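You operate a simulated robot arm through the tools that you are given. There is no shell and no other tool. Be economical: measure what you need, move in short steps, check, and stop when the job is done.

Carry out the task below with a simulated two-armed robot. There is one attempt and no reset: what you move stays moved.

## Task
Sand the haze off the rooflight lid with the grit on the card, then polish that patch.
Fine: both pads back, tin shut. Set down upright: what you pick out. A coat counts when it lies all over at full strength: go over it till it gets no stronger. What is to be rubbed or washed off counts as gone when no trace of it is left.

The check looks at the end state, three seconds after you hand in, the way a careful person would. Anything else that was tipped, shoved, dropped, spilled or broken makes it a failure. A push-on lid holds only when it is set on centred and level and pressed home; a screw cap is set on level and turned clockwise until tight.

## Robot
Two 6-joint arms with two-finger parallel grippers on one trunk, on a base that drives. Base frame: it is fixed to the floor where the robot stands at the start and does not move with it; the origin is under the middle of the robot, x ahead of it, y to its left, z up. Lengths are in mm, angles in degrees, forces in N, time in s.
The left shoulder is at the start at [60, 187, 1197], the right one opposite. With the tool pointing down near the work surface each hand reaches from about 240 to 620 mm from the robot's upright axis, wherever it stands, measured 20 degrees to its own side. Places, roughly: lid of the teal polish tin [700, -100, 900]; pink buffing pad (8x6x5 cm) [500, -100, 900]; rooflight lid [600, -500, 1000]; teal polish tin [700, -100, 900]. Payload 1.57 kg a hand.
The tool frame of a hand sits at the grasp point between the pads (the TCP): z along the fingers, y along the line on which they close. The tips reach 30 mm beyond it. Largest opening 110 mm; finger width 24, thickness 12; the body of the gripper, 48 by 112 mm, starts 78 mm behind the TCP.
Orientation is that of the tool frame in the base frame, as a unit quaternion [w, x, y, z]. With the fingers straight down and closing along the base's y, the tool's x points along the base's -x, its y along +y and its z along -z.

## Interface
- The arms move only by the tool jog_arm. It takes "left_targets", "right_targets" or both (then of equal length, played together; a hand with none holds still); each is a list that holds one entry, the list of rows, each a list of 7 numbers: the opening, from 0 (shut) to 1 (fully open), then the shift along the tool's x, y, z in mm, then the turn, a rotation vector about the tool's x, y, z in degrees. In form: [[[gripper, tx, ty, tz, ax, ay, az], ...]]. A call has 1 to 8 rows; each row is the pose to reach, as a shift and turn from the pose commanded when the call began, along the tool's axes at that moment. Each row takes 0.2 s and may step no farther than 50 mm and 8.6 degrees from the row before; otherwise, or with a gripper value out of range, the whole call is refused. A pose out of reach is approached as far as the arm can. The call stops where the force on the tool passes 60 N (or 10 N more than at its start, if that is more) or the arm is blocked; 0.2 s more then pass. The fingers move at their own pace (about 153 mm/s each) and stop on an object; they squeeze with about 40 N. The grip force told is the motor's: it shows also when the fingers shut on nothing. Time passes only in rows, and 0.2 s behind the last, so rows that repeat a pose let the fingers close. The reply holds the time, the measured pose of the TCP, the force on the tool along the base axes, the opening and the grip force, in the units named above and with some noise, with the torque about the TCP (base axes, N m) and any sound that the robot's microphone picked up, and new pictures: "show" is both (left out), scene, wrist or none (wrist: the cameras of the hands that moved).
- Cameras (640 x 400 px; columns grow to the right, rows downward): "scene" is now at [14.7, -12.6, 1734.1]; the picture's right is [-0.17, -0.99, 0.00], its down [-0.78, 0.13, -0.61] and it looks along [0.60, -0.10, -0.79] (base axes); focal length 250 px, centre (320, 200). "left" rides on the left gripper at [70, -16, -141] in its tool frame; the picture's right is [0.23, 0.97, 0.00], its down [-0.86, 0.20, -0.48] and it looks along [-0.47, 0.11, 0.88] (tool axes); focal length 222 px, centre (320, 200). "right" rides on the right gripper at [70, 16, -141] in its tool frame; the picture's right is [-0.23, 0.97, 0.00], its down [-0.86, -0.20, -0.48] and it looks along [-0.47, -0.11, 0.88] (tool axes); focal length 222 px, centre (320, 200). There is no depth. A picture from a camera that has moved, and an enlarged one, comes with that camera's place and axes in the base frame and with its lens.
- slide_trunk(by): slides the trunk up (or, below 0, down) by that many mm; the arms and the scene camera ride with it, the base frame stays. It gives what a move gives, with no picture.
- drive_base(legs): drives the robot by 1 to 6 legs, each [ahead, left, turn to the left] in mm, mm and degrees, along the robot's own axes; the way and the turn of a leg run together, so that a leg with both is an arc; at most 1500 mm and 180 degrees a leg. The arms and the cameras ride along, it lands a little off, and it stops where it bumps. It gives what a move gives, and a new picture of the scene camera.
- aim_head(pan, tilt): turns the head with the scene camera to pan (to the left, within 86 degrees either way) and tilt (down, from -29 to 69), counted from straight ahead of the robot. It gives what a move gives, and a new picture of the scene camera.
- close_up(camera, box): a new picture of the part [left, top, right, bottom] of that camera's present view, enlarged. It takes no simulated time.
- job_done(): hands the job in; it is judged then, once.

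Work in short steps. Places have to be worked out from the pictures, the camera data and where the tool is seen: move nearer, look again, correct. Check each grasp and each placing, and mend what went wrong. You have 120 turns and 260 pictures in all, those below and enlarged ones among them. Open the grippers and draw the arms clear of the work before you hand the job in, unless the task says otherwise; then end with one line.

The tools are called after "Request:" by a JSON object that holds its "name" and its "arguments". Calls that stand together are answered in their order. jog_arm: Moves the arms, as the interface text tells. Its arguments: {"type":"object","properties":{"left_targets":{"type":"array"},"right_targets":{"type":"array"},"show":{"type":"string","enum":["both","scene","wrist","none"]}},"required":[]} The other tools are called the same way: slide_trunk (by) slides the trunk up or down; drive_base (legs) drives the base; aim_head (pan, tilt) turns the head that bears the scene camera; close_up (camera, box) takes an enlarged picture of a part of a camera's view; job_done () hands the job in.

At the start:

```text
time: 0.0
left_eef_pos: [404.2, 35.7, 1173.8]
left_tcp_rot: [0.001, -0.001, 1.0, 0.0]
left_ft_force: [-0.2, 0.2, 0.0]
left_wrist_torque: [-0.01, 0.0, 0.02]
left_opening: 110.0
left_gripper_force: 0.0
right_eef_pos: [315.8, -346.2, 1260.2]
right_tcp_rot: [0.0, -0.001, 1.0, 0.0]
right_ft_force: [-0.6, 0.1, 0.2]
right_wrist_torque: [-0.01, -0.01, -0.02]
right_opening: 110.0
right_gripper_force: 0.0
trunk travel left (down, up): [-825.0, 165.0]
robot x, y, heading: [-3.6, -0.2, -0.1]
head pan, tilt: [-9.6, 52.4]
```

scene: 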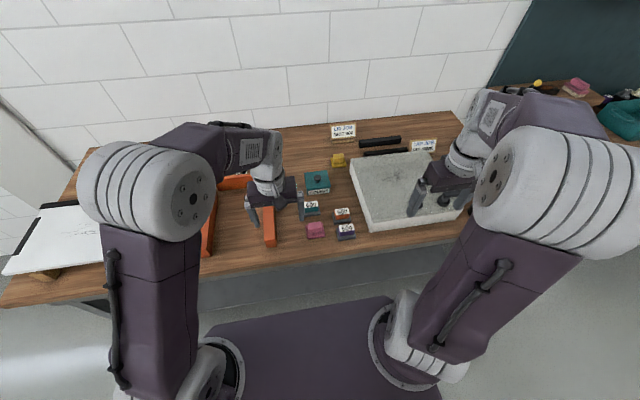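
right: 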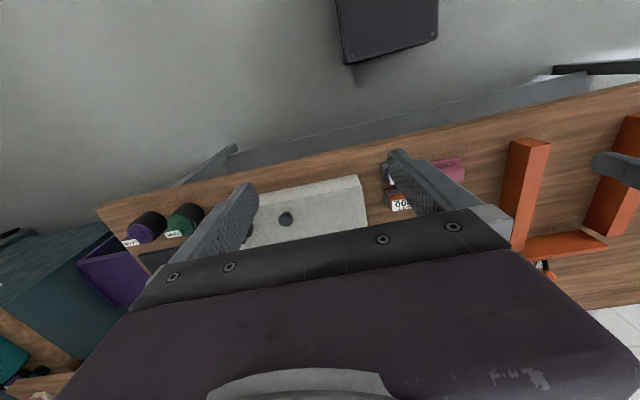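
left: 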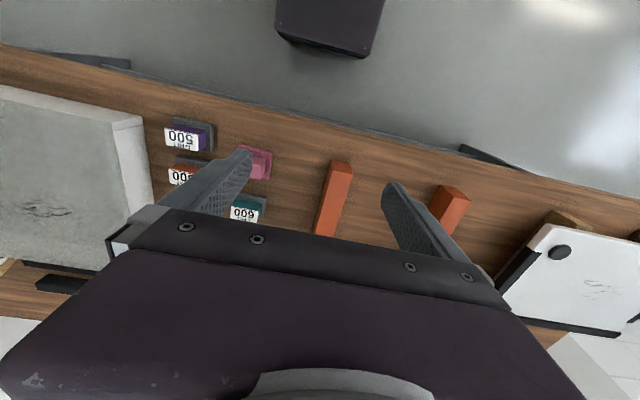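

The picture shows sanding pads numbered by grit, a pink pad, a tin, cards and the light-grey lid. I'll enlarge the cards and the pads.

Request:
{"name": "close_up", "arguments": {"camera": "scene", "box": [290, 110, 450, 250]}}

Request:
{"name": "close_up", "arguments": {"camera": "scene", "box": [400, 120, 450, 160]}}

Request:
{"name": "close_up", "arguments": {"camera": "scene", "box": [320, 115, 370, 150]}}

```text
2.86 times, centred on (370, 180) of scene
camera zoom: at [14.7, -12.6, 1734.1], right [-0.17, -0.99, 0.0], down [-0.78, 0.13, -0.61], along [0.6, -0.1, -0.79], focal length 715 px, centre (177, 257)
```

zoom: 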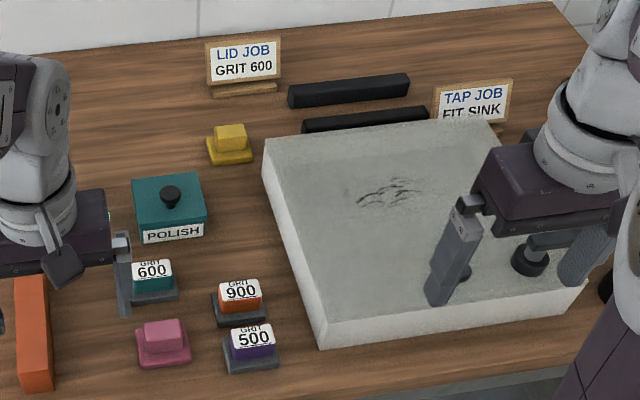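

```text
10.00 times, centred on (425, 140) of scene
camera zoom: at [14.7, -12.6, 1734.1], right [-0.17, -0.99, 0.0], down [-0.78, 0.13, -0.61], along [0.6, -0.1, -0.79], focal length 2502 px, centre (-730, 800)
```

zoom: 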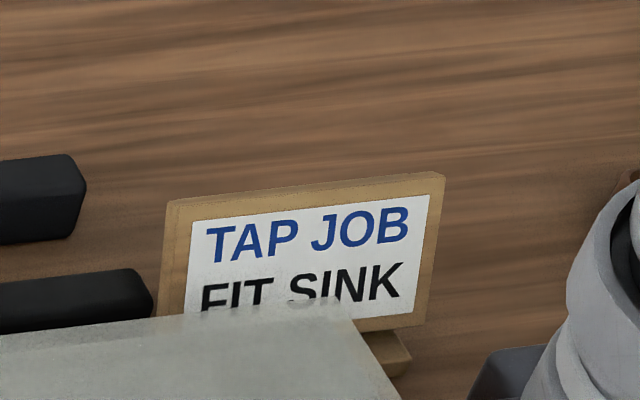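

```text
11.43 times, centred on (345, 132) of scene
camera zoom: at [14.7, -12.6, 1734.1], right [-0.17, -0.99, 0.0], down [-0.78, 0.13, -0.61], along [0.6, -0.1, -0.79], focal length 2859 px, centre (34, 971)
```

zoom: 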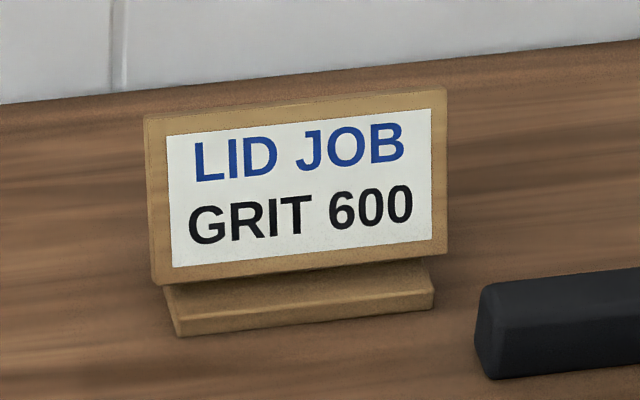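

The card for the lid job reads GRIT 600, so it is the teal "600" pad. I'll move the right hand back and to the side to see the lid and its haze.

Request:
{"name": "jog_arm", "arguments": {"right_targets": [[[1, 0, -50, 0, 0, 0, 0], [1, 0, -100, 0, 0, 0, 0], [1, 0, -150, 0, 0, 0, 0], [1, 30, -200, 0, 0, 0, 0], [1, 50, -240, 0, 0, 0, 0]]], "left_targets": [[[1, 0, 50, 0, 0, 0, 0], [1, 0, 100, 0, 0, 0, 0], [1, 30, 130, 0, 0, 0, 0], [1, 60, 160, 0, 0, 0, 0], [1, 100, 180, 0, 0, 0, 0]]], "show": "none"}}

Request:
{"name": "aim_head", "arguments": {"pan": -30, "tilt": 50}}

```text
refused: row 4 steps farther than a row can; nothing moved
```

```text
time: 0.8
left_eef_pos: [404.9, 34.2, 1173.1]
left_tcp_rot: [0.001, -0.001, 1.0, 0.0]
left_ft_force: [-0.4, 0.6, 0.8]
left_wrist_torque: [0.0, 0.02, -0.01]
left_opening: 110.0
left_gripper_force: 0.0
right_eef_pos: [316.4, -345.9, 1259.7]
right_tcp_rot: [0.001, -0.001, 1.0, 0.0]
right_ft_force: [0.6, 0.2, 0.4]
right_wrist_torque: [0.0, -0.01, 0.02]
right_opening: 110.0
right_gripper_force: 0.1
trunk travel left (down, up): [-825.0, 165.0]
robot x, y, heading: [0.7, -1.0, -0.3]
head pan, tilt: [-30.0, 50.0]
camera scene: at [7.7, -38.5, 1737.3], right [-0.5, -0.87, 0.0], down [-0.66, 0.38, -0.64], along [0.56, -0.32, -0.77], focal length 250 px, centre (320, 200)
```

scene: 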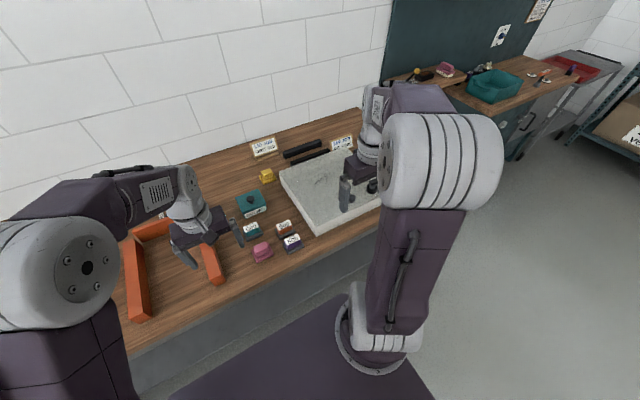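

The row step was too long, so I'll resend with smaller steps.

Request:
{"name": "jog_arm", "arguments": {"right_targets": [[[1, 0, -48, 0, 0, 0, 0], [1, 0, -96, 0, 0, 0, 0], [1, 0, -140, 0, 0, 0, 0], [1, 20, -180, 0, 0, 0, 0], [1, 40, -220, 0, 0, 0, 0]]], "left_targets": [[[1, 0, 48, 0, 0, 0, 0], [1, 0, 96, 0, 0, 0, 0], [1, 30, 130, 0, 0, 0, 0], [1, 60, 160, 0, 0, 0, 0], [1, 100, 180, 0, 0, 0, 0]]], "show": "both"}}

```text
time: 2.0
left_eef_pos: [300.0, 213.1, 1170.5]
left_tcp_rot: [0.002, 0.0, 1.0, 0.001]
left_ft_force: [-0.3, -0.4, 0.5]
left_wrist_torque: [-0.01, -0.04, -0.02]
left_opening: 110.0
left_gripper_force: 0.2
right_eef_pos: [275.8, -565.6, 1260.4]
right_tcp_rot: [0.001, 0.001, 1.0, 0.0]
right_ft_force: [-0.7, -0.7, 0.8]
right_wrist_torque: [0.04, -0.02, 0.02]
right_opening: 110.0
right_gripper_force: 0.0
trunk travel left (down, up): [-825.0, 165.0]
robot x, y, heading: [0.8, 3.4, -0.0]
head pan, tilt: [-30.0, 50.0]
camera scene: at [4.8, -40.2, 1737.2], right [-0.5, -0.87, 0.0], down [-0.66, 0.38, -0.64], along [0.56, -0.32, -0.77], focal length 250 px, centre (320, 200)
camera right: at [204.3, -550.2, 1400.9], right [0.23, 0.97, 0.0], down [0.85, -0.2, 0.48], along [0.47, -0.11, -0.88], focal length 222 px, centre (320, 200)
camera left: at [229.4, 196.8, 1311.9], right [-0.23, 0.97, 0.0], down [0.85, 0.2, 0.48], along [0.47, 0.11, -0.88], focal length 222 px, centre (320, 200)
```

scene: 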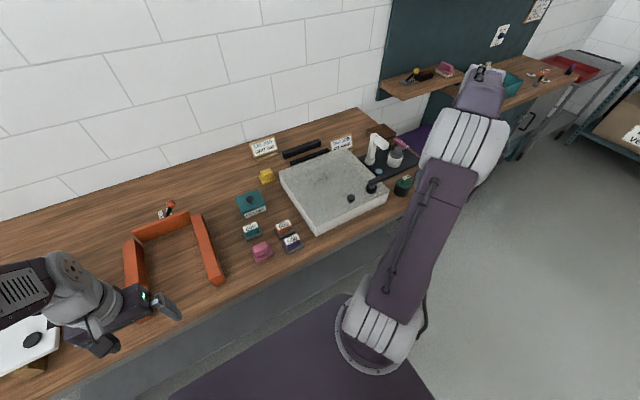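
right: 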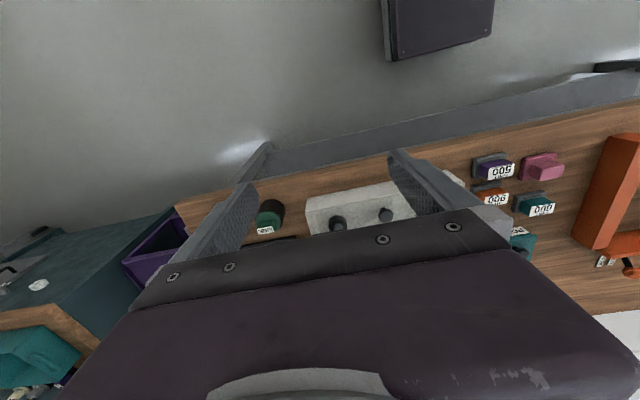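
left: 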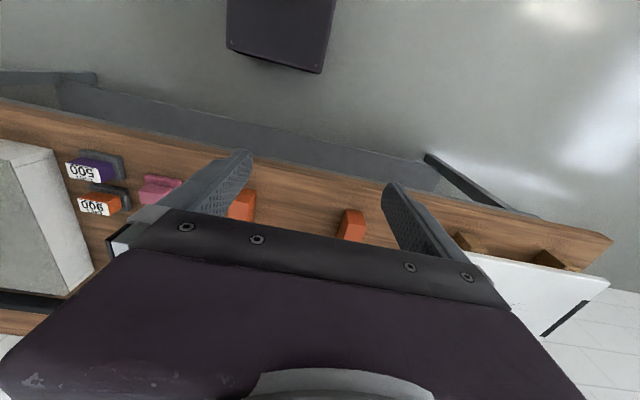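

Everything is clear to view now. I'll enlarge the lid, the pads and the right side.

Request:
{"name": "close_up", "arguments": {"camera": "scene", "box": [270, 140, 400, 240]}}

Request:
{"name": "close_up", "arguments": {"camera": "scene", "box": [220, 160, 320, 270]}}

Request:
{"name": "close_up", "arguments": {"camera": "scene", "box": [340, 60, 600, 200]}}

```text
4.00 times, centred on (335, 190) of scene
camera zoom: at [4.8, -40.2, 1737.2], right [-0.5, -0.87, 0.0], down [-0.66, 0.38, -0.64], along [0.56, -0.32, -0.77], focal length 1001 px, centre (260, 240)
```

zoom: 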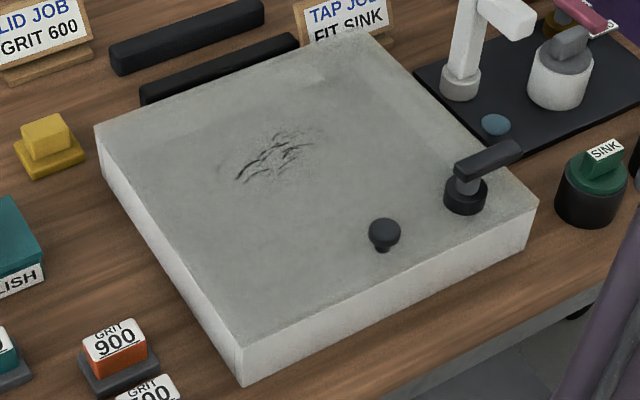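

```text
3.64 times, centred on (270, 215) of scene
camera zoom: at [4.8, -40.2, 1737.2], right [-0.5, -0.87, 0.0], down [-0.66, 0.38, -0.64], along [0.56, -0.32, -0.77], focal length 910 px, centre (502, 146)
```

zoom: 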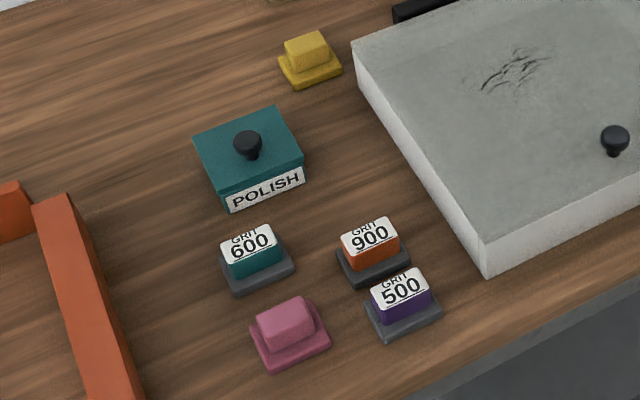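

```text
2.46 times, centred on (470, 130) of scene
camera zoom: at [4.8, -40.2, 1737.2], right [-0.5, -0.87, 0.0], down [-0.66, 0.38, -0.64], along [0.56, -0.32, -0.77], focal length 616 px, centre (-49, 372)
```

zoom: 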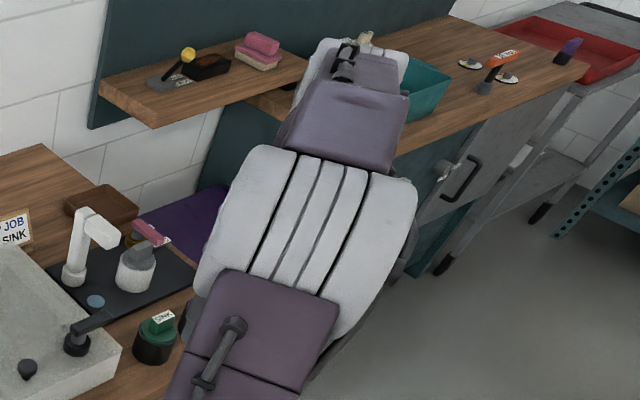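

Close-ups render crisply, so I'll zoom harder on the lid patch.

Request:
{"name": "close_up", "arguments": {"camera": "scene", "box": [290, 155, 370, 205]}}

Request:
{"name": "close_up", "arguments": {"camera": "scene", "box": [236, 215, 306, 265]}}

```text
8.00 times, centred on (330, 180) of scene
camera zoom: at [4.8, -40.2, 1737.2], right [-0.5, -0.87, 0.0], down [-0.66, 0.38, -0.64], along [0.56, -0.32, -0.77], focal length 2001 px, centre (240, 360)
```

zoom: 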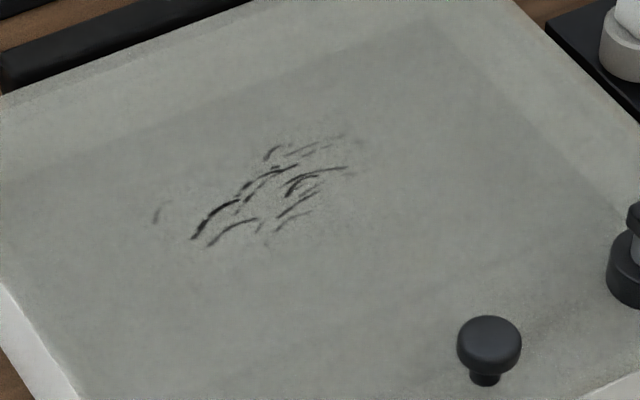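

```text
8.00 times, centred on (271, 240) of scene
camera zoom: at [4.8, -40.2, 1737.2], right [-0.5, -0.87, 0.0], down [-0.66, 0.38, -0.64], along [0.56, -0.32, -0.77], focal length 2001 px, centre (712, -120)
```

zoom: 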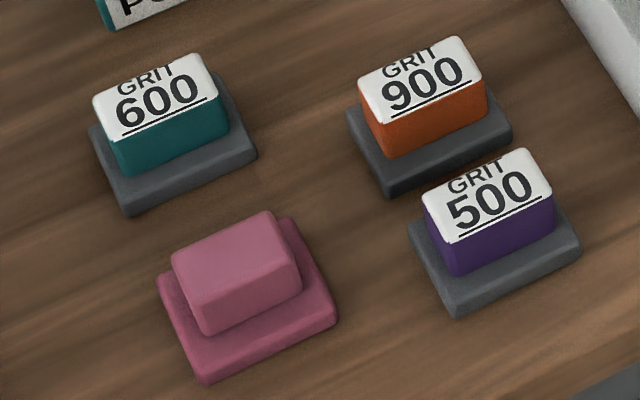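

The patch (dark, scuffed and stippled) is near (680, -445), with the lid top at about z 945. The pads are at (510–620, -80). The tin and patch are beyond reach from here, so I'll drive a little to the right and forward, with the arms held high.

Request:
{"name": "drive_base", "arguments": {"legs": [[0, -200, 0], [100, 0, 0]]}}

```text
time: 4.4
left_eef_pos: [397.9, 14.0, 1172.3]
left_tcp_rot: [0.003, 0.001, 1.0, 0.0]
left_ft_force: [-0.8, 0.5, 0.2]
left_wrist_torque: [0.02, 0.01, 0.0]
left_opening: 110.2
left_gripper_force: 0.0
right_eef_pos: [371.7, -764.0, 1261.6]
right_tcp_rot: [0.001, 0.0, 1.0, 0.0]
right_ft_force: [-0.5, -0.6, -0.4]
right_wrist_torque: [-0.01, 0.0, 0.02]
right_opening: 110.2
right_gripper_force: 0.2
trunk travel left (down, up): [-825.0, 165.0]
robot x, y, heading: [101.2, -201.2, -0.1]
head pan, tilt: [-30.0, 50.0]
camera scene: at [101.3, -239.0, 1737.3], right [-0.5, -0.87, 0.0], down [-0.66, 0.38, -0.64], along [0.56, -0.32, -0.76], focal length 250 px, centre (320, 200)
```

scene: 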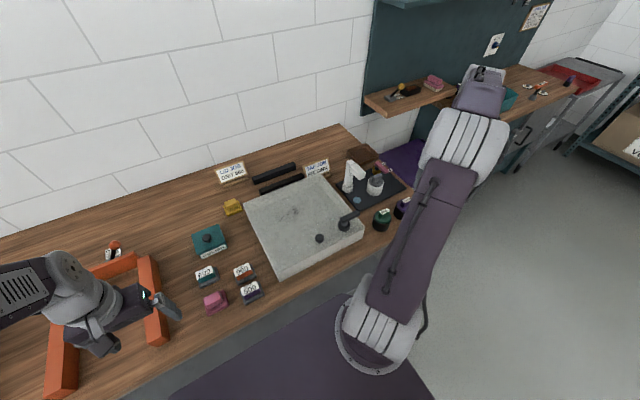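

There was no bump, so I'll go 100 mm further forward and aim the head at the work.

Request:
{"name": "drive_base", "arguments": {"legs": [[100, 0, 0]]}}

Request:
{"name": "aim_head", "arguments": {"pan": -5, "tilt": 58}}

```text
time: 5.5
left_eef_pos: [496.9, 14.5, 1171.8]
left_tcp_rot: [0.003, -0.001, 1.0, 0.001]
left_ft_force: [0.2, -0.2, 0.4]
left_wrist_torque: [-0.03, 0.0, -0.03]
left_opening: 110.0
left_gripper_force: 0.0
right_eef_pos: [470.7, -763.2, 1261.9]
right_tcp_rot: [0.001, 0.0, 1.0, 0.0]
right_ft_force: [0.0, -0.2, -0.1]
right_wrist_torque: [-0.02, -0.06, -0.03]
right_opening: 109.9
right_gripper_force: 0.0
trunk travel left (down, up): [-825.0, 165.0]
robot x, y, heading: [196.8, -196.8, -0.0]
head pan, tilt: [-30.0, 50.0]
camera scene: at [200.2, -238.2, 1737.3], right [-0.5, -0.87, 0.0], down [-0.66, 0.38, -0.65], along [0.56, -0.32, -0.76], focal length 250 px, centre (320, 200)
```

scene: 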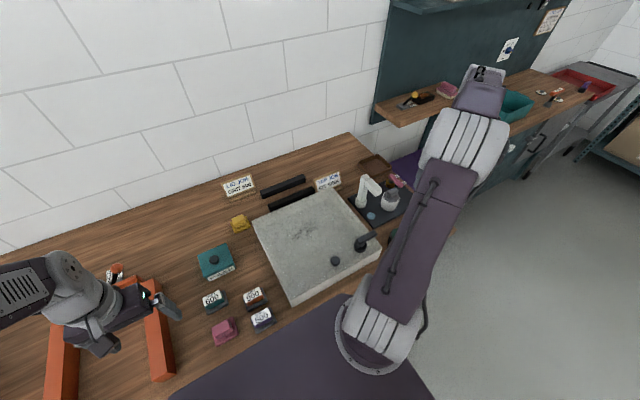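

```text
time: 6.4
left_eef_pos: [503.3, 13.9, 1170.0]
left_tcp_rot: [0.0, 0.0, 1.0, 0.0]
left_ft_force: [-0.6, -0.2, 0.0]
left_wrist_torque: [0.0, 0.01, 0.0]
left_opening: 109.9
left_gripper_force: 0.0
right_eef_pos: [477.6, -763.7, 1259.5]
right_tcp_rot: [-0.001, 0.0, 1.0, 0.0]
right_ft_force: [0.9, 0.2, -0.3]
right_wrist_torque: [0.01, 0.05, 0.04]
right_opening: 110.1
right_gripper_force: 0.0
trunk travel left (down, up): [-825.0, 165.0]
robot x, y, heading: [199.6, -196.5, 0.0]
head pan, tilt: [-5.0, 58.0]
camera scene: at [210.3, -206.3, 1727.1], right [-0.09, -1.0, 0.0], down [-0.85, 0.07, -0.53], along [0.53, -0.05, -0.85], focal length 250 px, centre (320, 200)
```

scene: 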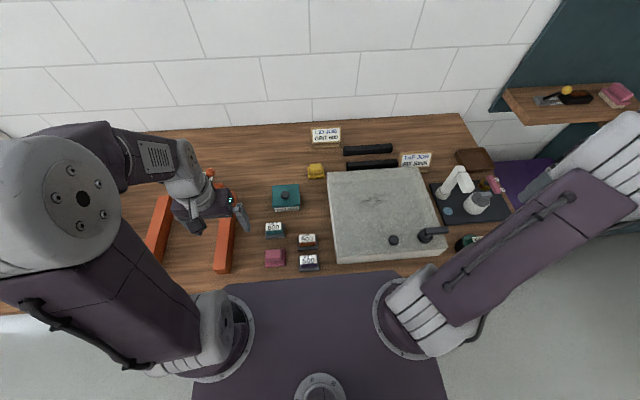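

There is a good top view now. I'll zoom in for measuring.

Request:
{"name": "close_up", "arguments": {"camera": "scene", "box": [256, 180, 336, 280]}}

Request:
{"name": "close_up", "arguments": {"camera": "scene", "box": [320, 155, 450, 270]}}

```text
4.00 times, centred on (296, 230) of scene
camera zoom: at [210.3, -206.3, 1727.1], right [-0.09, -1.0, 0.0], down [-0.85, 0.07, -0.53], along [0.53, -0.05, -0.85], focal length 1001 px, centre (416, 80)
```

zoom: 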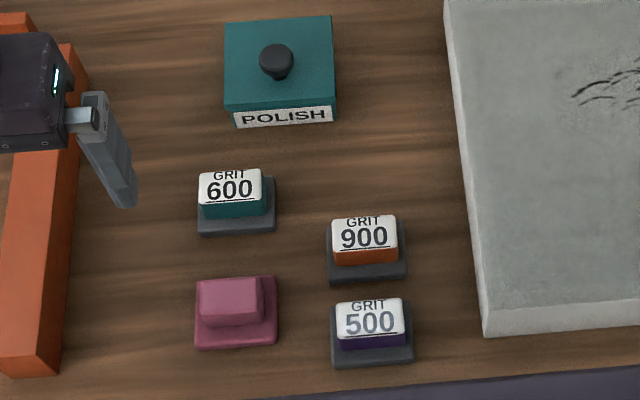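

```text
3.48 times, centred on (385, 212) of scene
camera zoom: at [210.3, -206.3, 1727.1], right [-0.09, -1.0, 0.0], down [-0.85, 0.07, -0.53], along [0.53, -0.05, -0.85], focal length 870 px, centre (94, 156)
```

zoom: 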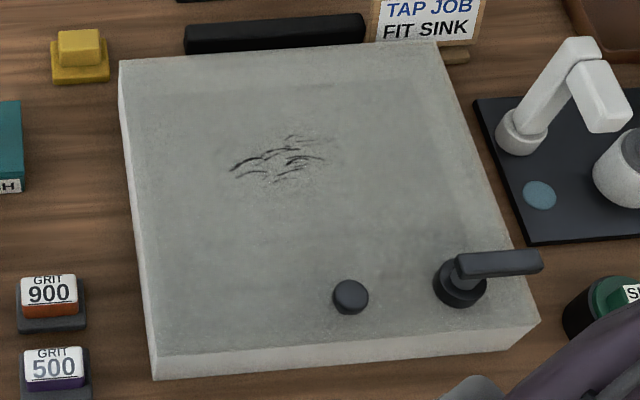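

By two-view triangulation, the 600 pad handle is at about (619, -77, 915), the tin knob at about (718, -124, 964) and the patch at about (675, -444). I'll use the right hand for pads and the left hand for the tin lid. First the left hand moves aside and the right hand comes over.

Request:
{"name": "jog_arm", "arguments": {"right_targets": [[[1, 0, 45, 12, 0, 0, 0], [1, 0, 90, 24, 0, 0, 0], [1, 0, 135, 36, 0, 0, 0], [1, 0, 180, 48, 0, 0, 0], [1, -15, 225, 60, 0, 0, 0], [1, -30, 270, 70, 0, 0, 0], [1, -45, 315, 80, 0, 0, 0], [1, -60, 360, 90, 0, 0, 0]]], "left_targets": [[[1, 0, 30, 0, 0, 0, 0], [1, 0, 60, 0, 0, 0, 0], [1, 0, 90, 0, 0, 0, 0], [1, 0, 120, 0, 0, 0, 0], [1, 0, 150, 0, 0, 0, 0], [1, 10, 170, 0, 0, 0, 0], [1, 20, 190, 0, 0, 0, 0], [1, 20, 190, 0, 0, 0, 0]]], "show": "none"}}

Request:
{"name": "jog_arm", "arguments": {"right_targets": [[[1, -10, 46, 0, 0, 0, 0], [1, -20, 92, 0, 0, 0, 0], [1, -30, 138, 0, 0, 0, 0], [1, -40, 184, 0, 0, 0, 0], [0.75, -50, 230, 10, 0, 0, 0], [0.75, -60, 275, 30, 0, 0, 0], [0.75, -80, 313, 50, 0, 0, 0], [0.75, -81, 327, 90, 0, 0, 0]]], "show": "both"}}

```text
time: 8.2
left_eef_pos: [481.9, 207.4, 1169.4]
left_tcp_rot: [0.001, -0.001, 1.0, -0.001]
left_ft_force: [0.1, -0.3, 0.5]
left_wrist_torque: [0.0, 0.03, 0.04]
left_opening: 110.1
left_gripper_force: 0.0
right_eef_pos: [538.2, -402.7, 1171.2]
right_tcp_rot: [-0.001, 0.001, 1.0, 0.0]
right_ft_force: [-0.3, -0.3, 0.8]
right_wrist_torque: [0.01, 0.01, -0.02]
right_opening: 109.9
right_gripper_force: 0.0
trunk travel left (down, up): [-825.0, 165.0]
robot x, y, heading: [197.2, -201.0, 0.1]
head pan, tilt: [-5.0, 58.0]
```

```text
refused: row 6 steps farther than a row can; nothing moved
```

The first call went well. The second was refused for an over-long step, so I'll resend it in smaller steps.

Request:
{"name": "jog_arm", "arguments": {"right_targets": [[[1, -10, 46, 0, 0, 0, 0], [1, -20, 92, 0, 0, 0, 0], [1, -30, 138, 0, 0, 0, 0], [1, -40, 184, 0, 0, 0, 0], [0.75, -50, 230, 10, 0, 0, 0], [0.75, -60, 272, 25, 0, 0, 0], [0.75, -76, 312, 45, 0, 0, 0], [0.75, -81, 326, 80, 0, 0, 0]]], "show": "both"}}

```text
time: 10.0
left_eef_pos: [481.6, 204.1, 1170.0]
left_tcp_rot: [0.0, -0.001, 1.0, 0.0]
left_ft_force: [1.1, 0.2, 0.6]
left_wrist_torque: [-0.01, -0.03, -0.01]
left_opening: 110.0
left_gripper_force: 0.1
right_eef_pos: [618.3, -76.7, 1089.5]
right_tcp_rot: [-0.001, 0.0, 1.0, -0.001]
right_ft_force: [0.7, 0.0, -0.1]
right_wrist_torque: [0.01, 0.02, -0.01]
right_opening: 82.6
right_gripper_force: 0.2
trunk travel left (down, up): [-825.0, 165.0]
robot x, y, heading: [199.3, -199.3, 0.1]
head pan, tilt: [-5.0, 58.0]
camera scene: at [209.5, -205.0, 1727.1], right [-0.09, -1.0, 0.0], down [-0.85, 0.07, -0.53], along [0.53, -0.05, -0.85], focal length 250 px, centre (320, 200)
camera right: at [547.6, -61.2, 1230.9], right [0.23, 0.97, 0.0], down [0.86, -0.2, 0.48], along [0.46, -0.11, -0.88], focal length 222 px, centre (320, 200)
```

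scene: 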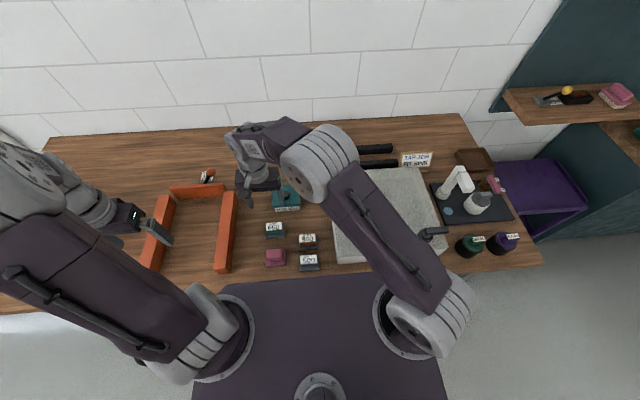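
right: 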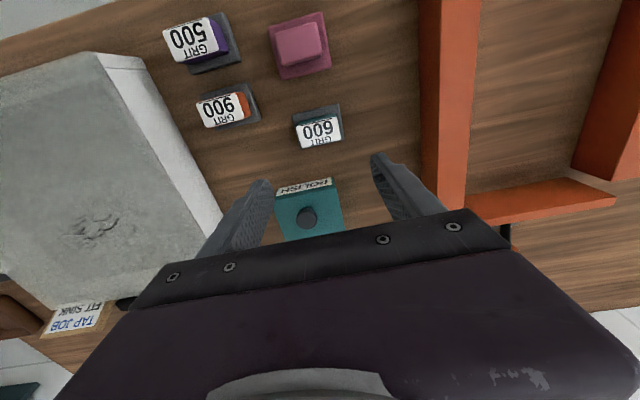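

The right hand is above the pad, so I'll zoom in on its wrist view to refine the position and yaw.

Request:
{"name": "close_up", "arguments": {"camera": "right", "box": [250, 80, 410, 180]}}

```text
4.00 times, centred on (330, 130) of right
camera zoom: at [547.6, -61.2, 1230.9], right [0.23, 0.97, 0.0], down [0.86, -0.2, 0.48], along [0.46, -0.11, -0.88], focal length 888 px, centre (280, 480)
```

zoom: 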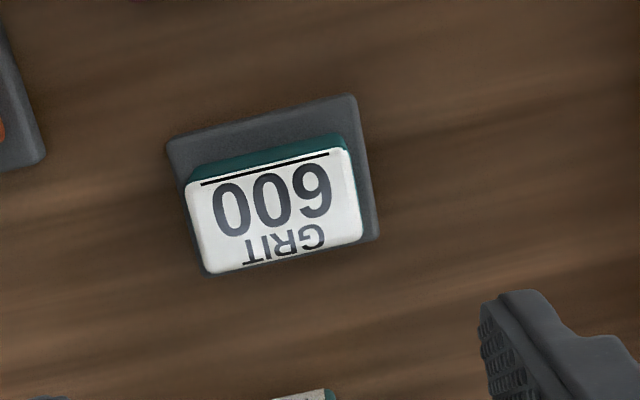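

I refine the pad handle to (612, -77), with its top at about z 918. I'll descend in steps to TCP z≈945 and look.

Request:
{"name": "jog_arm", "arguments": {"right_targets": [[[0.75, 6, 0, 45, 0, 0, 0], [0.75, 6, 0, 90, 0, 0, 0], [0.75, 6, 0, 125, 0, 0, 0], [0.75, 6, 0, 145, 0, 0, 0]]], "show": "both"}}

Request:
{"name": "close_up", "arguments": {"camera": "right", "box": [200, 60, 440, 230]}}

```text
time: 11.0
left_eef_pos: [481.3, 204.8, 1169.7]
left_tcp_rot: [0.0, -0.001, 1.0, 0.001]
left_ft_force: [0.8, -0.8, -0.5]
left_wrist_torque: [-0.03, 0.01, -0.01]
left_opening: 109.9
left_gripper_force: 0.1
right_eef_pos: [611.0, -78.9, 944.4]
right_tcp_rot: [0.0, 0.0, 1.0, 0.0]
right_ft_force: [-0.3, 0.2, 0.3]
right_wrist_torque: [-0.01, 0.03, 0.0]
right_opening: 82.5
right_gripper_force: 0.1
trunk travel left (down, up): [-825.0, 165.0]
robot x, y, heading: [198.3, -201.5, 0.2]
head pan, tilt: [-5.0, 58.0]
camera scene: at [208.5, -205.6, 1727.1], right [-0.09, -1.0, 0.0], down [-0.84, 0.07, -0.53], along [0.53, -0.05, -0.85], focal length 250 px, centre (320, 200)
camera right: at [539.7, -62.6, 1085.6], right [0.23, 0.97, 0.0], down [0.85, -0.2, 0.48], along [0.47, -0.11, -0.88], focal length 222 px, centre (320, 200)
```

scene: 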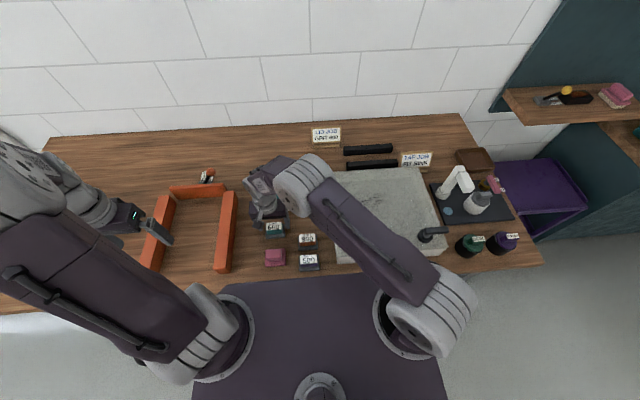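
right: 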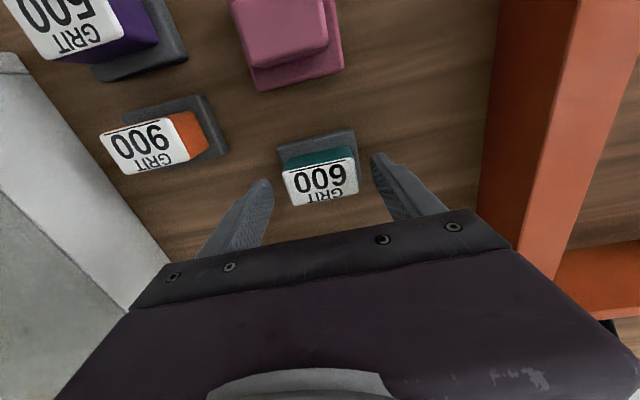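

```text
2.35 times, centred on (320, 145) of right
camera zoom: at [539.7, -62.6, 1085.6], right [0.23, 0.97, 0.0], down [0.85, -0.2, 0.48], along [0.47, -0.11, -0.88], focal length 523 px, centre (320, 329)
```

zoom: 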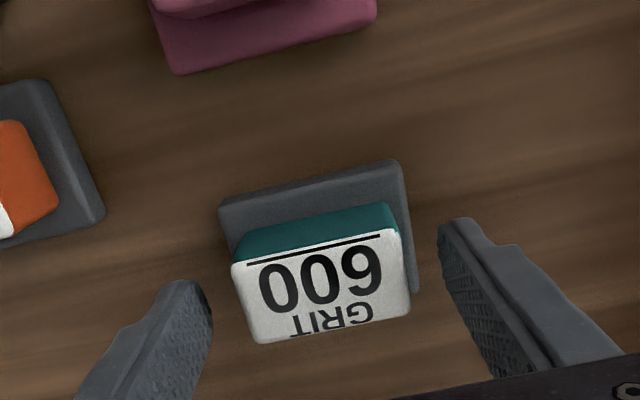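

The handle is centred between the fingers at (613, -78). I'll lower 22 mm more and close.

Request:
{"name": "jog_arm", "arguments": {"right_targets": [[[0.75, -2, 0, 12, 0, 0, 0], [0.75, -2, 0, 22, 0, 0, 0], [0, -2, 0, 22, 0, 0, 0], [0, -2, 0, 22, 0, 0, 0], [0, -2, 0, 22, 0, 0, 0]]], "show": "wrist"}}

```text
time: 12.2
left_eef_pos: [481.2, 205.0, 1170.0]
left_tcp_rot: [0.001, 0.0, 1.0, -0.001]
left_ft_force: [0.2, -0.2, -0.5]
left_wrist_torque: [0.01, 0.0, 0.05]
left_opening: 109.9
left_gripper_force: 0.1
right_eef_pos: [613.2, -77.8, 922.4]
right_tcp_rot: [0.0, 0.0, 1.0, -0.001]
right_ft_force: [1.2, -0.8, 2.4]
right_wrist_torque: [0.08, 0.02, -0.02]
right_opening: 68.9
right_gripper_force: 40.1
trunk travel left (down, up): [-825.0, 165.0]
robot x, y, heading: [195.0, -195.5, 0.3]
head pan, tilt: [-5.0, 58.0]
camera right: at [541.9, -62.3, 1064.0], right [0.23, 0.97, 0.0], down [0.85, -0.2, 0.48], along [0.47, -0.11, -0.88], focal length 222 px, centre (320, 200)
```

right: 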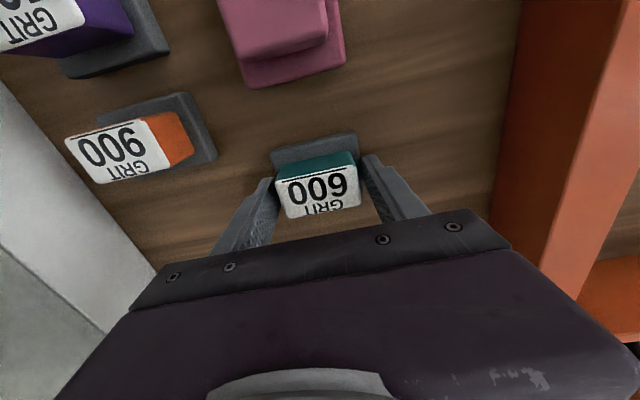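

The grip reads 68.9 mm at 40 N, so I'll check whether the fingers hold the handle or rest on the base plate.

Request:
{"name": "close_up", "arguments": {"camera": "right", "box": [210, 120, 430, 250]}}

```text
2.91 times, centred on (320, 185) of right
camera zoom: at [541.9, -62.3, 1064.0], right [0.23, 0.97, 0.0], down [0.85, -0.2, 0.48], along [0.47, -0.11, -0.88], focal length 646 px, centre (320, 244)
```

zoom: 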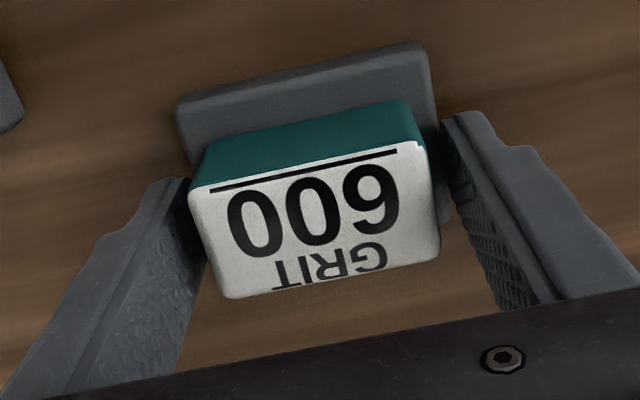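

The fingers may be pinching the upper edge of the base plate. I'll open, rise 6 mm, close again and compare the opening.

Request:
{"name": "jog_arm", "arguments": {"right_targets": [[[0.75, 0, 0, 0, 0, 0, 0], [0.75, 0, 0, -6, 0, 0, 0], [0.2, 0, 0, -6, 0, 0, 0], [0.2, 0, 0, -6, 0, 0, 0], [0.2, 0, 0, -6, 0, 0, 0]]], "show": "none"}}

Request:
{"name": "close_up", "arguments": {"camera": "right", "box": [210, 120, 430, 250]}}

```text
time: 13.4
left_eef_pos: [481.3, 205.3, 1169.8]
left_tcp_rot: [0.0, 0.0, 1.0, 0.0]
left_ft_force: [0.1, 0.0, -0.1]
left_wrist_torque: [0.02, 0.02, 0.02]
left_opening: 110.0
left_gripper_force: 0.0
right_eef_pos: [612.5, -77.0, 928.2]
right_tcp_rot: [0.0, 0.0, 1.0, 0.0]
right_ft_force: [0.8, 0.0, -0.2]
right_wrist_torque: [0.01, -0.02, -0.01]
right_opening: 55.2
right_gripper_force: 40.2
trunk travel left (down, up): [-825.0, 165.0]
robot x, y, heading: [199.3, -202.2, -0.2]
head pan, tilt: [-5.0, 58.0]
```

```text
2.91 times, centred on (320, 185) of right
camera zoom: at [542.2, -62.1, 1069.9], right [0.23, 0.97, 0.0], down [0.86, -0.2, 0.48], along [0.47, -0.11, -0.88], focal length 646 px, centre (320, 244)
```

zoom: 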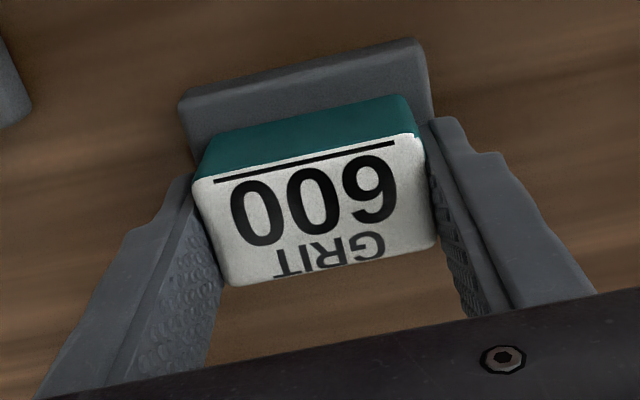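

It now grips the handle at 55 mm; the pick pose is TCP (612.5, -77, 928). I'll lift it and carry it toward the patch at (673, -444), staying high.

Request:
{"name": "jog_arm", "arguments": {"right_targets": [[[0.2, 0, 0, -40, 0, 0, 0], [0.2, 0, 0, -85, 0, 0, 0], [0.2, 0, 0, -132, 0, 0, 0], [0.2, -10, -46, -140, 0, 0, 0], [0.2, -20, -92, -140, 0, 0, 0], [0.2, -30, -138, -140, 0, 0, 0], [0.2, -40, -184, -140, 0, 0, 0], [0.2, -50, -230, -140, 0, 0, 0]]], "show": "none"}}

Request:
{"name": "jog_arm", "arguments": {"right_targets": [[[0.2, -5, -48, 0, 0, 0, 0], [0.2, -10, -96, 0, 0, 0, 0], [0.2, -10, -137, 0, 0, 0, 0], [0.2, -10, -137, 20, 0, 0, 0]]], "show": "both"}}

```text
time: 15.2
left_eef_pos: [481.7, 203.0, 1170.0]
left_tcp_rot: [0.001, -0.001, 1.0, 0.001]
left_ft_force: [0.2, 1.2, 0.9]
left_wrist_torque: [0.04, -0.02, 0.03]
left_opening: 109.9
left_gripper_force: 0.1
right_eef_pos: [665.7, -307.6, 1069.2]
right_tcp_rot: [-0.001, 0.0, 1.0, 0.0]
right_ft_force: [0.6, -0.3, -0.4]
right_wrist_torque: [0.01, -0.01, -0.04]
right_opening: 55.1
right_gripper_force: 39.6
trunk travel left (down, up): [-825.0, 165.0]
robot x, y, heading: [195.9, -201.3, -0.4]
head pan, tilt: [-5.0, 58.0]
```

```text
time: 16.2
left_eef_pos: [482.0, 205.4, 1170.4]
left_tcp_rot: [0.002, -0.001, 1.0, 0.0]
left_ft_force: [0.8, 0.0, -0.1]
left_wrist_torque: [0.05, 0.01, 0.04]
left_opening: 110.2
left_gripper_force: 0.0
right_eef_pos: [676.0, -444.1, 1050.3]
right_tcp_rot: [-0.001, 0.0, 1.0, 0.0]
right_ft_force: [0.5, 0.4, -0.2]
right_wrist_torque: [-0.02, -0.01, 0.02]
right_opening: 54.9
right_gripper_force: 40.0
trunk travel left (down, up): [-825.0, 165.0]
robot x, y, heading: [198.7, -197.7, -0.2]
head pan, tilt: [-5.0, 58.0]
camera scene: at [209.3, -205.5, 1727.1], right [-0.09, -1.0, 0.0], down [-0.85, 0.07, -0.53], along [0.53, -0.05, -0.85], focal length 250 px, centre (320, 200)
camera right: at [604.6, -428.3, 1190.4], right [0.23, 0.97, 0.0], down [0.86, -0.2, 0.48], along [0.47, -0.11, -0.88], focal length 222 px, centre (320, 200)
```

scene: 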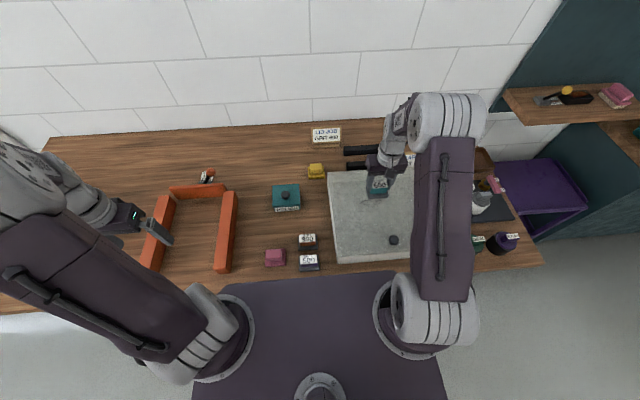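
right: 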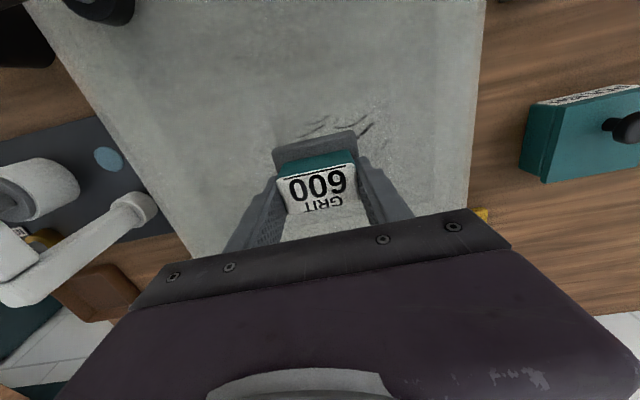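

The pad is just above the lid and the scuffed patch surrounds it. I'll lower gradually and read the force.

Request:
{"name": "jog_arm", "arguments": {"right_targets": [[[0.2, 0, 0, 15, 0, 0, 0], [0.2, 0, 0, 30, 0, 0, 0], [0.2, 0, 0, 37, 0, 0, 0]]], "show": "none"}}

Request:
{"name": "close_up", "arguments": {"camera": "right", "box": [200, 70, 450, 230]}}

```text
time: 17.0
left_eef_pos: [480.7, 203.7, 1170.4]
left_tcp_rot: [0.0, -0.001, 1.0, -0.001]
left_ft_force: [-0.2, 0.6, 0.2]
left_wrist_torque: [0.04, -0.01, 0.01]
left_opening: 109.9
left_gripper_force: 0.1
right_eef_pos: [672.3, -444.3, 1012.1]
right_tcp_rot: [-0.001, 0.0, 1.0, 0.0]
right_ft_force: [0.0, 0.0, 0.0]
right_wrist_torque: [-0.04, -0.03, 0.02]
right_opening: 54.9
right_gripper_force: 40.3
trunk travel left (down, up): [-825.0, 165.0]
robot x, y, heading: [196.5, -197.5, -0.1]
head pan, tilt: [-5.0, 58.0]
```

```text
2.50 times, centred on (325, 150) of right
camera zoom: at [602.3, -429.3, 1154.4], right [0.23, 0.97, 0.0], down [0.86, -0.2, 0.48], along [0.47, -0.11, -0.88], focal length 555 px, centre (308, 325)
```

zoom: 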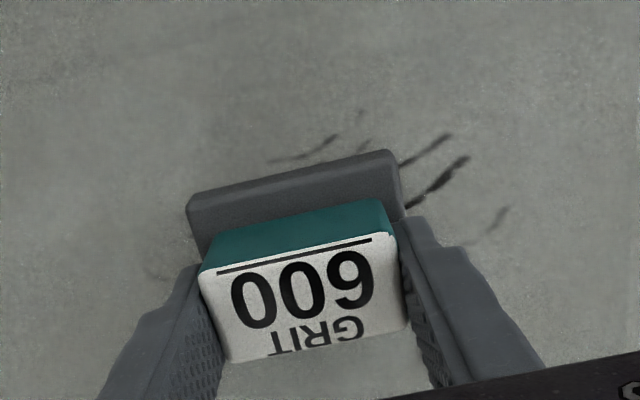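

No contact yet, so I'll lower in small steps.

Request:
{"name": "jog_arm", "arguments": {"right_targets": [[[0.2, 0, 0, 3, 0, 0, 0], [0.2, 0, 0, 6, 0, 0, 0]]], "show": "none"}}

Request:
{"name": "jog_arm", "arguments": {"right_targets": [[[0.2, 0, 0, 2, 0, 0, 0], [0.2, 0, 0, 4, 0, 0, 0]]], "show": "none"}}

```text
time: 17.6
left_eef_pos: [478.0, 206.2, 1170.8]
left_tcp_rot: [0.002, -0.001, 1.0, -0.001]
left_ft_force: [0.2, 0.3, -0.9]
left_wrist_torque: [0.01, 0.02, 0.0]
left_opening: 109.9
left_gripper_force: 0.0
right_eef_pos: [673.2, -443.9, 1009.7]
right_tcp_rot: [0.003, 0.001, 1.0, 0.0]
right_ft_force: [1.7, -2.7, 28.4]
right_wrist_torque: [0.15, 0.72, 0.08]
right_opening: 55.2
right_gripper_force: 39.9
trunk travel left (down, up): [-825.0, 165.0]
robot x, y, heading: [200.1, -201.8, 0.1]
head pan, tilt: [-5.0, 58.0]
```

```text
time: 18.2
left_eef_pos: [476.7, 206.0, 1170.5]
left_tcp_rot: [0.003, -0.001, 1.0, -0.001]
left_ft_force: [-0.4, 0.1, 0.1]
left_wrist_torque: [-0.03, -0.01, -0.01]
left_opening: 109.9
left_gripper_force: 0.1
right_eef_pos: [672.9, -443.9, 1006.3]
right_tcp_rot: [0.006, 0.0, 1.0, -0.002]
right_ft_force: [7.4, -9.3, 49.8]
right_wrist_torque: [0.08, 0.09, 0.02]
right_opening: 55.4
right_gripper_force: 40.2
trunk travel left (down, up): [-825.0, 165.0]
robot x, y, heading: [199.1, -199.0, 0.1]
head pan, tilt: [-5.0, 58.0]
```

Contact is at about z 1010 and 50 N is too hard. I'll ease up 5 mm and begin rubbing in short strokes.

Request:
{"name": "jog_arm", "arguments": {"right_targets": [[[0.2, 0, 0, -5, 0, 0, 0], [0.2, 0, 25, -5, 0, 0, 0], [0.2, 0, 50, -5, 0, 0, 0], [0.2, 0, 20, -5, 0, 0, 0], [0.2, 0, -10, -5, 0, 0, 0], [0.2, 0, -45, -5, 0, 0, 0], [0.2, 0, -10, -5, 0, 0, 0], [0.2, 0, 0, -5, 0, 0, 0]]], "show": "wrist"}}

```text
time: 20.0
left_eef_pos: [480.8, 206.4, 1168.9]
left_tcp_rot: [0.002, -0.001, 1.0, 0.0]
left_ft_force: [-0.3, -0.4, -0.4]
left_wrist_torque: [0.01, 0.01, -0.02]
left_opening: 109.9
left_gripper_force: 0.1
right_eef_pos: [673.9, -444.3, 1008.3]
right_tcp_rot: [0.0, 0.0, 1.0, -0.001]
right_ft_force: [-2.0, 3.4, 7.5]
right_wrist_torque: [0.18, -0.15, 0.04]
right_opening: 55.0
right_gripper_force: 40.4
trunk travel left (down, up): [-825.0, 165.0]
robot x, y, heading: [199.3, -196.5, -0.0]
head pan, tilt: [-5.0, 58.0]
camera right: at [602.4, -428.7, 1148.5], right [0.23, 0.97, 0.0], down [0.86, -0.2, 0.48], along [0.47, -0.11, -0.88], focal length 222 px, centre (320, 200)
```

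right: 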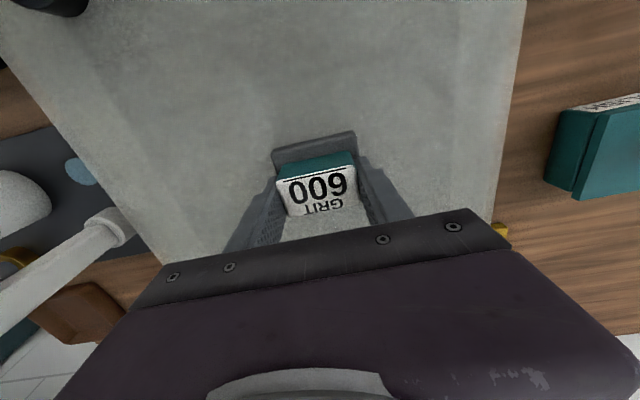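

It is rubbing off at 7.5 N. I'll cover the rows in front and behind.

Request:
{"name": "jog_arm", "arguments": {"right_targets": [[[0.2, 25, 0, 0, 0, 0, 0], [0.2, 25, 30, 0, 0, 0, 0], [0.2, 25, 55, 0, 0, 0, 0], [0.2, 25, 15, 0, 0, 0, 0], [0.2, 25, -25, 0, 0, 0, 0], [0.2, 25, -55, 0, 0, 0, 0], [0.2, 25, -20, 0, 0, 0, 0], [0.2, 0, 0, 0, 0, 0, 0]]], "show": "none"}}

Request:
{"name": "jog_arm", "arguments": {"right_targets": [[[0.2, -30, 0, 0, 0, 0, 0], [0.2, -30, 30, 0, 0, 0, 0], [0.2, -30, 55, 0, 0, 0, 0], [0.2, -30, 15, 0, 0, 0, 0], [0.2, -30, -25, 0, 0, 0, 0], [0.2, -30, -55, 0, 0, 0, 0], [0.2, -30, -20, 0, 0, 0, 0], [0.2, 0, 0, 0, 0, 0, 0]]], "show": "none"}}

Request:
{"name": "jog_arm", "arguments": {"right_targets": [[[0.2, 0, 45, 0, 0, 0, 0], [0.2, 0, 65, 0, 0, 0, 0], [0.2, 0, 30, 0, 0, 0, 0], [0.2, 0, -15, 0, 0, 0, 0], [0.2, 0, -60, 0, 0, 0, 0], [0.2, 0, -20, 0, 0, 0, 0], [0.2, 0, 0, 0, 0, 0, 0], [0.2, 0, 0, -40, 0, 0, 0]]], "show": "none"}}

Request:
{"name": "jog_arm", "arguments": {"right_targets": [[[0.2, 0, 40, -20, 0, 0, 0], [0.2, 0, 85, -30, 0, 0, 0], [0.2, 0, 130, -30, 0, 0, 0], [0.2, 0, 175, -30, 0, 0, 0], [0.2, 0, 220, -30, 0, 0, 0], [0.2, 0, 240, -30, 0, 0, 0]]], "show": "scene"}}

Request:
{"name": "close_up", "arguments": {"camera": "scene", "box": [320, 160, 450, 240]}}

```text
time: 21.8
left_eef_pos: [479.8, 206.6, 1170.0]
left_tcp_rot: [0.0, -0.001, 1.0, -0.001]
left_ft_force: [-0.3, 0.6, -1.0]
left_wrist_torque: [-0.03, -0.01, -0.01]
left_opening: 110.0
left_gripper_force: 0.0
right_eef_pos: [673.3, -445.4, 1008.1]
right_tcp_rot: [0.0, 0.0, 1.0, -0.001]
right_ft_force: [-2.6, -1.3, 11.5]
right_wrist_torque: [0.1, -0.18, -0.03]
right_opening: 55.1
right_gripper_force: 40.6
trunk travel left (down, up): [-825.0, 165.0]
robot x, y, heading: [199.8, -202.4, 0.2]
head pan, tilt: [-5.0, 58.0]
```

```text
time: 23.6
left_eef_pos: [479.0, 206.2, 1169.8]
left_tcp_rot: [0.001, -0.001, 1.0, -0.002]
left_ft_force: [0.7, 0.2, 0.0]
left_wrist_torque: [-0.04, -0.01, -0.01]
left_opening: 110.1
left_gripper_force: 0.0
right_eef_pos: [670.9, -443.5, 1007.9]
right_tcp_rot: [0.0, -0.001, 1.0, -0.001]
right_ft_force: [0.0, 0.8, 1.5]
right_wrist_torque: [0.11, -0.09, -0.04]
right_opening: 55.2
right_gripper_force: 40.3
trunk travel left (down, up): [-825.0, 165.0]
robot x, y, heading: [195.0, -202.6, -0.3]
head pan, tilt: [-5.0, 58.0]
```

```text
time: 25.4
left_eef_pos: [481.0, 203.0, 1170.3]
left_tcp_rot: [0.002, -0.001, 1.0, 0.0]
left_ft_force: [0.9, -0.2, 0.1]
left_wrist_torque: [0.0, 0.02, 0.01]
left_opening: 109.9
left_gripper_force: 0.0
right_eef_pos: [672.5, -443.7, 1047.2]
right_tcp_rot: [0.0, 0.001, 1.0, -0.001]
right_ft_force: [0.0, 0.4, -0.7]
right_wrist_torque: [-0.02, -0.03, 0.01]
right_opening: 55.1
right_gripper_force: 39.8
trunk travel left (down, up): [-825.0, 165.0]
robot x, y, heading: [198.7, -199.4, -0.1]
head pan, tilt: [-5.0, 58.0]
```

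```text
time: 26.8
left_eef_pos: [481.5, 205.4, 1170.0]
left_tcp_rot: [0.001, -0.002, 1.0, 0.0]
left_ft_force: [-1.2, 0.0, 0.1]
left_wrist_torque: [-0.04, 0.01, -0.01]
left_opening: 110.0
left_gripper_force: 0.0
right_eef_pos: [673.3, -203.7, 1074.9]
right_tcp_rot: [0.0, 0.001, 1.0, 0.0]
right_ft_force: [0.8, 0.0, -0.3]
right_wrist_torque: [-0.02, 0.01, 0.01]
right_opening: 54.7
right_gripper_force: 40.3
trunk travel left (down, up): [-825.0, 165.0]
robot x, y, heading: [199.7, -198.6, 0.1]
head pan, tilt: [-5.0, 58.0]
camera scene: at [208.4, -205.7, 1727.1], right [-0.09, -1.0, 0.0], down [-0.84, 0.07, -0.53], along [0.53, -0.05, -0.85], focal length 250 px, centre (320, 200)
```

scene: 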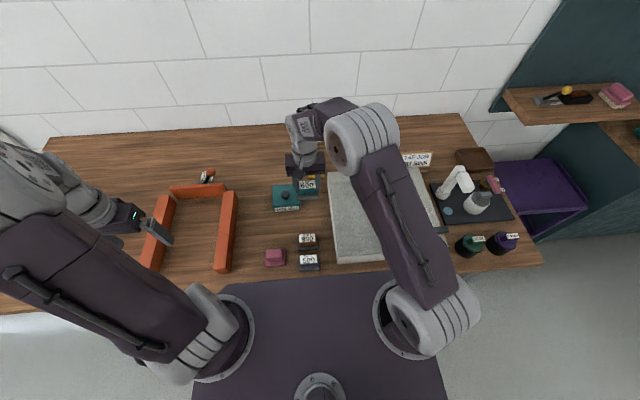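

```text
4.92 times, centred on (385, 200) of scene
camera zoom: at [208.4, -205.7, 1727.1], right [-0.09, -1.0, 0.0], down [-0.84, 0.07, -0.53], along [0.53, -0.05, -0.85], focal length 1232 px, centre (0, 200)
```

zoom: 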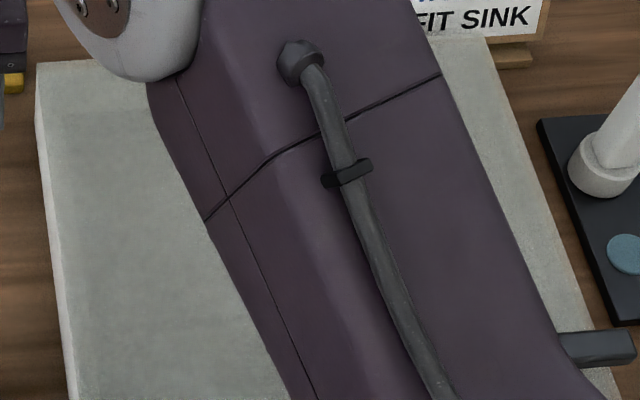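

The arm blocks the scene view, so I'll look with the wrist camera from higher up and slightly to the side.

Request:
{"name": "jog_arm", "arguments": {"right_targets": [[[0.2, 0, -35, -30, 0, 0, 0], [0.2, 0, -75, -60, 0, 0, 0], [0.2, -15, -115, -85, 0, 0, 0]]], "show": "none"}}

Request:
{"name": "close_up", "arguments": {"camera": "right", "box": [120, 60, 360, 210]}}

```text
time: 27.6
left_eef_pos: [481.7, 203.8, 1171.0]
left_tcp_rot: [0.001, -0.001, 1.0, 0.001]
left_ft_force: [-0.3, 0.1, -0.2]
left_wrist_torque: [0.05, 0.03, 0.01]
left_opening: 110.2
left_gripper_force: 0.1
right_eef_pos: [690.4, -320.2, 1160.5]
right_tcp_rot: [-0.001, 0.0, 1.0, 0.0]
right_ft_force: [0.8, -0.2, -0.5]
right_wrist_torque: [0.04, 0.02, 0.0]
right_opening: 54.9
right_gripper_force: 39.7
trunk travel left (down, up): [-825.0, 165.0]
robot x, y, heading: [199.1, -200.8, -0.1]
head pan, tilt: [-5.0, 58.0]
```

```text
2.67 times, centred on (240, 135) of right
camera zoom: at [618.6, -305.5, 1302.8], right [0.23, 0.97, 0.0], down [0.86, -0.2, 0.48], along [0.46, -0.11, -0.88], focal length 592 px, centre (533, 373)
```

zoom: 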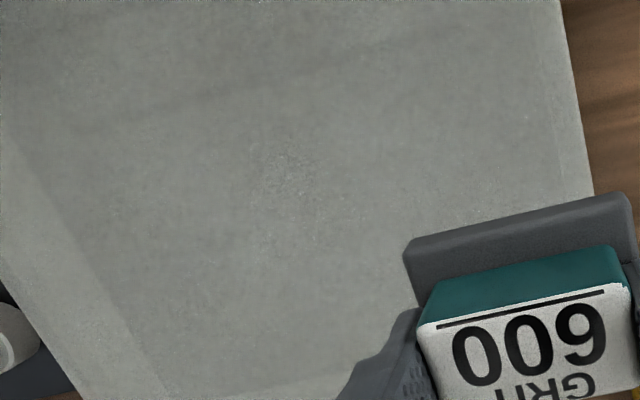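

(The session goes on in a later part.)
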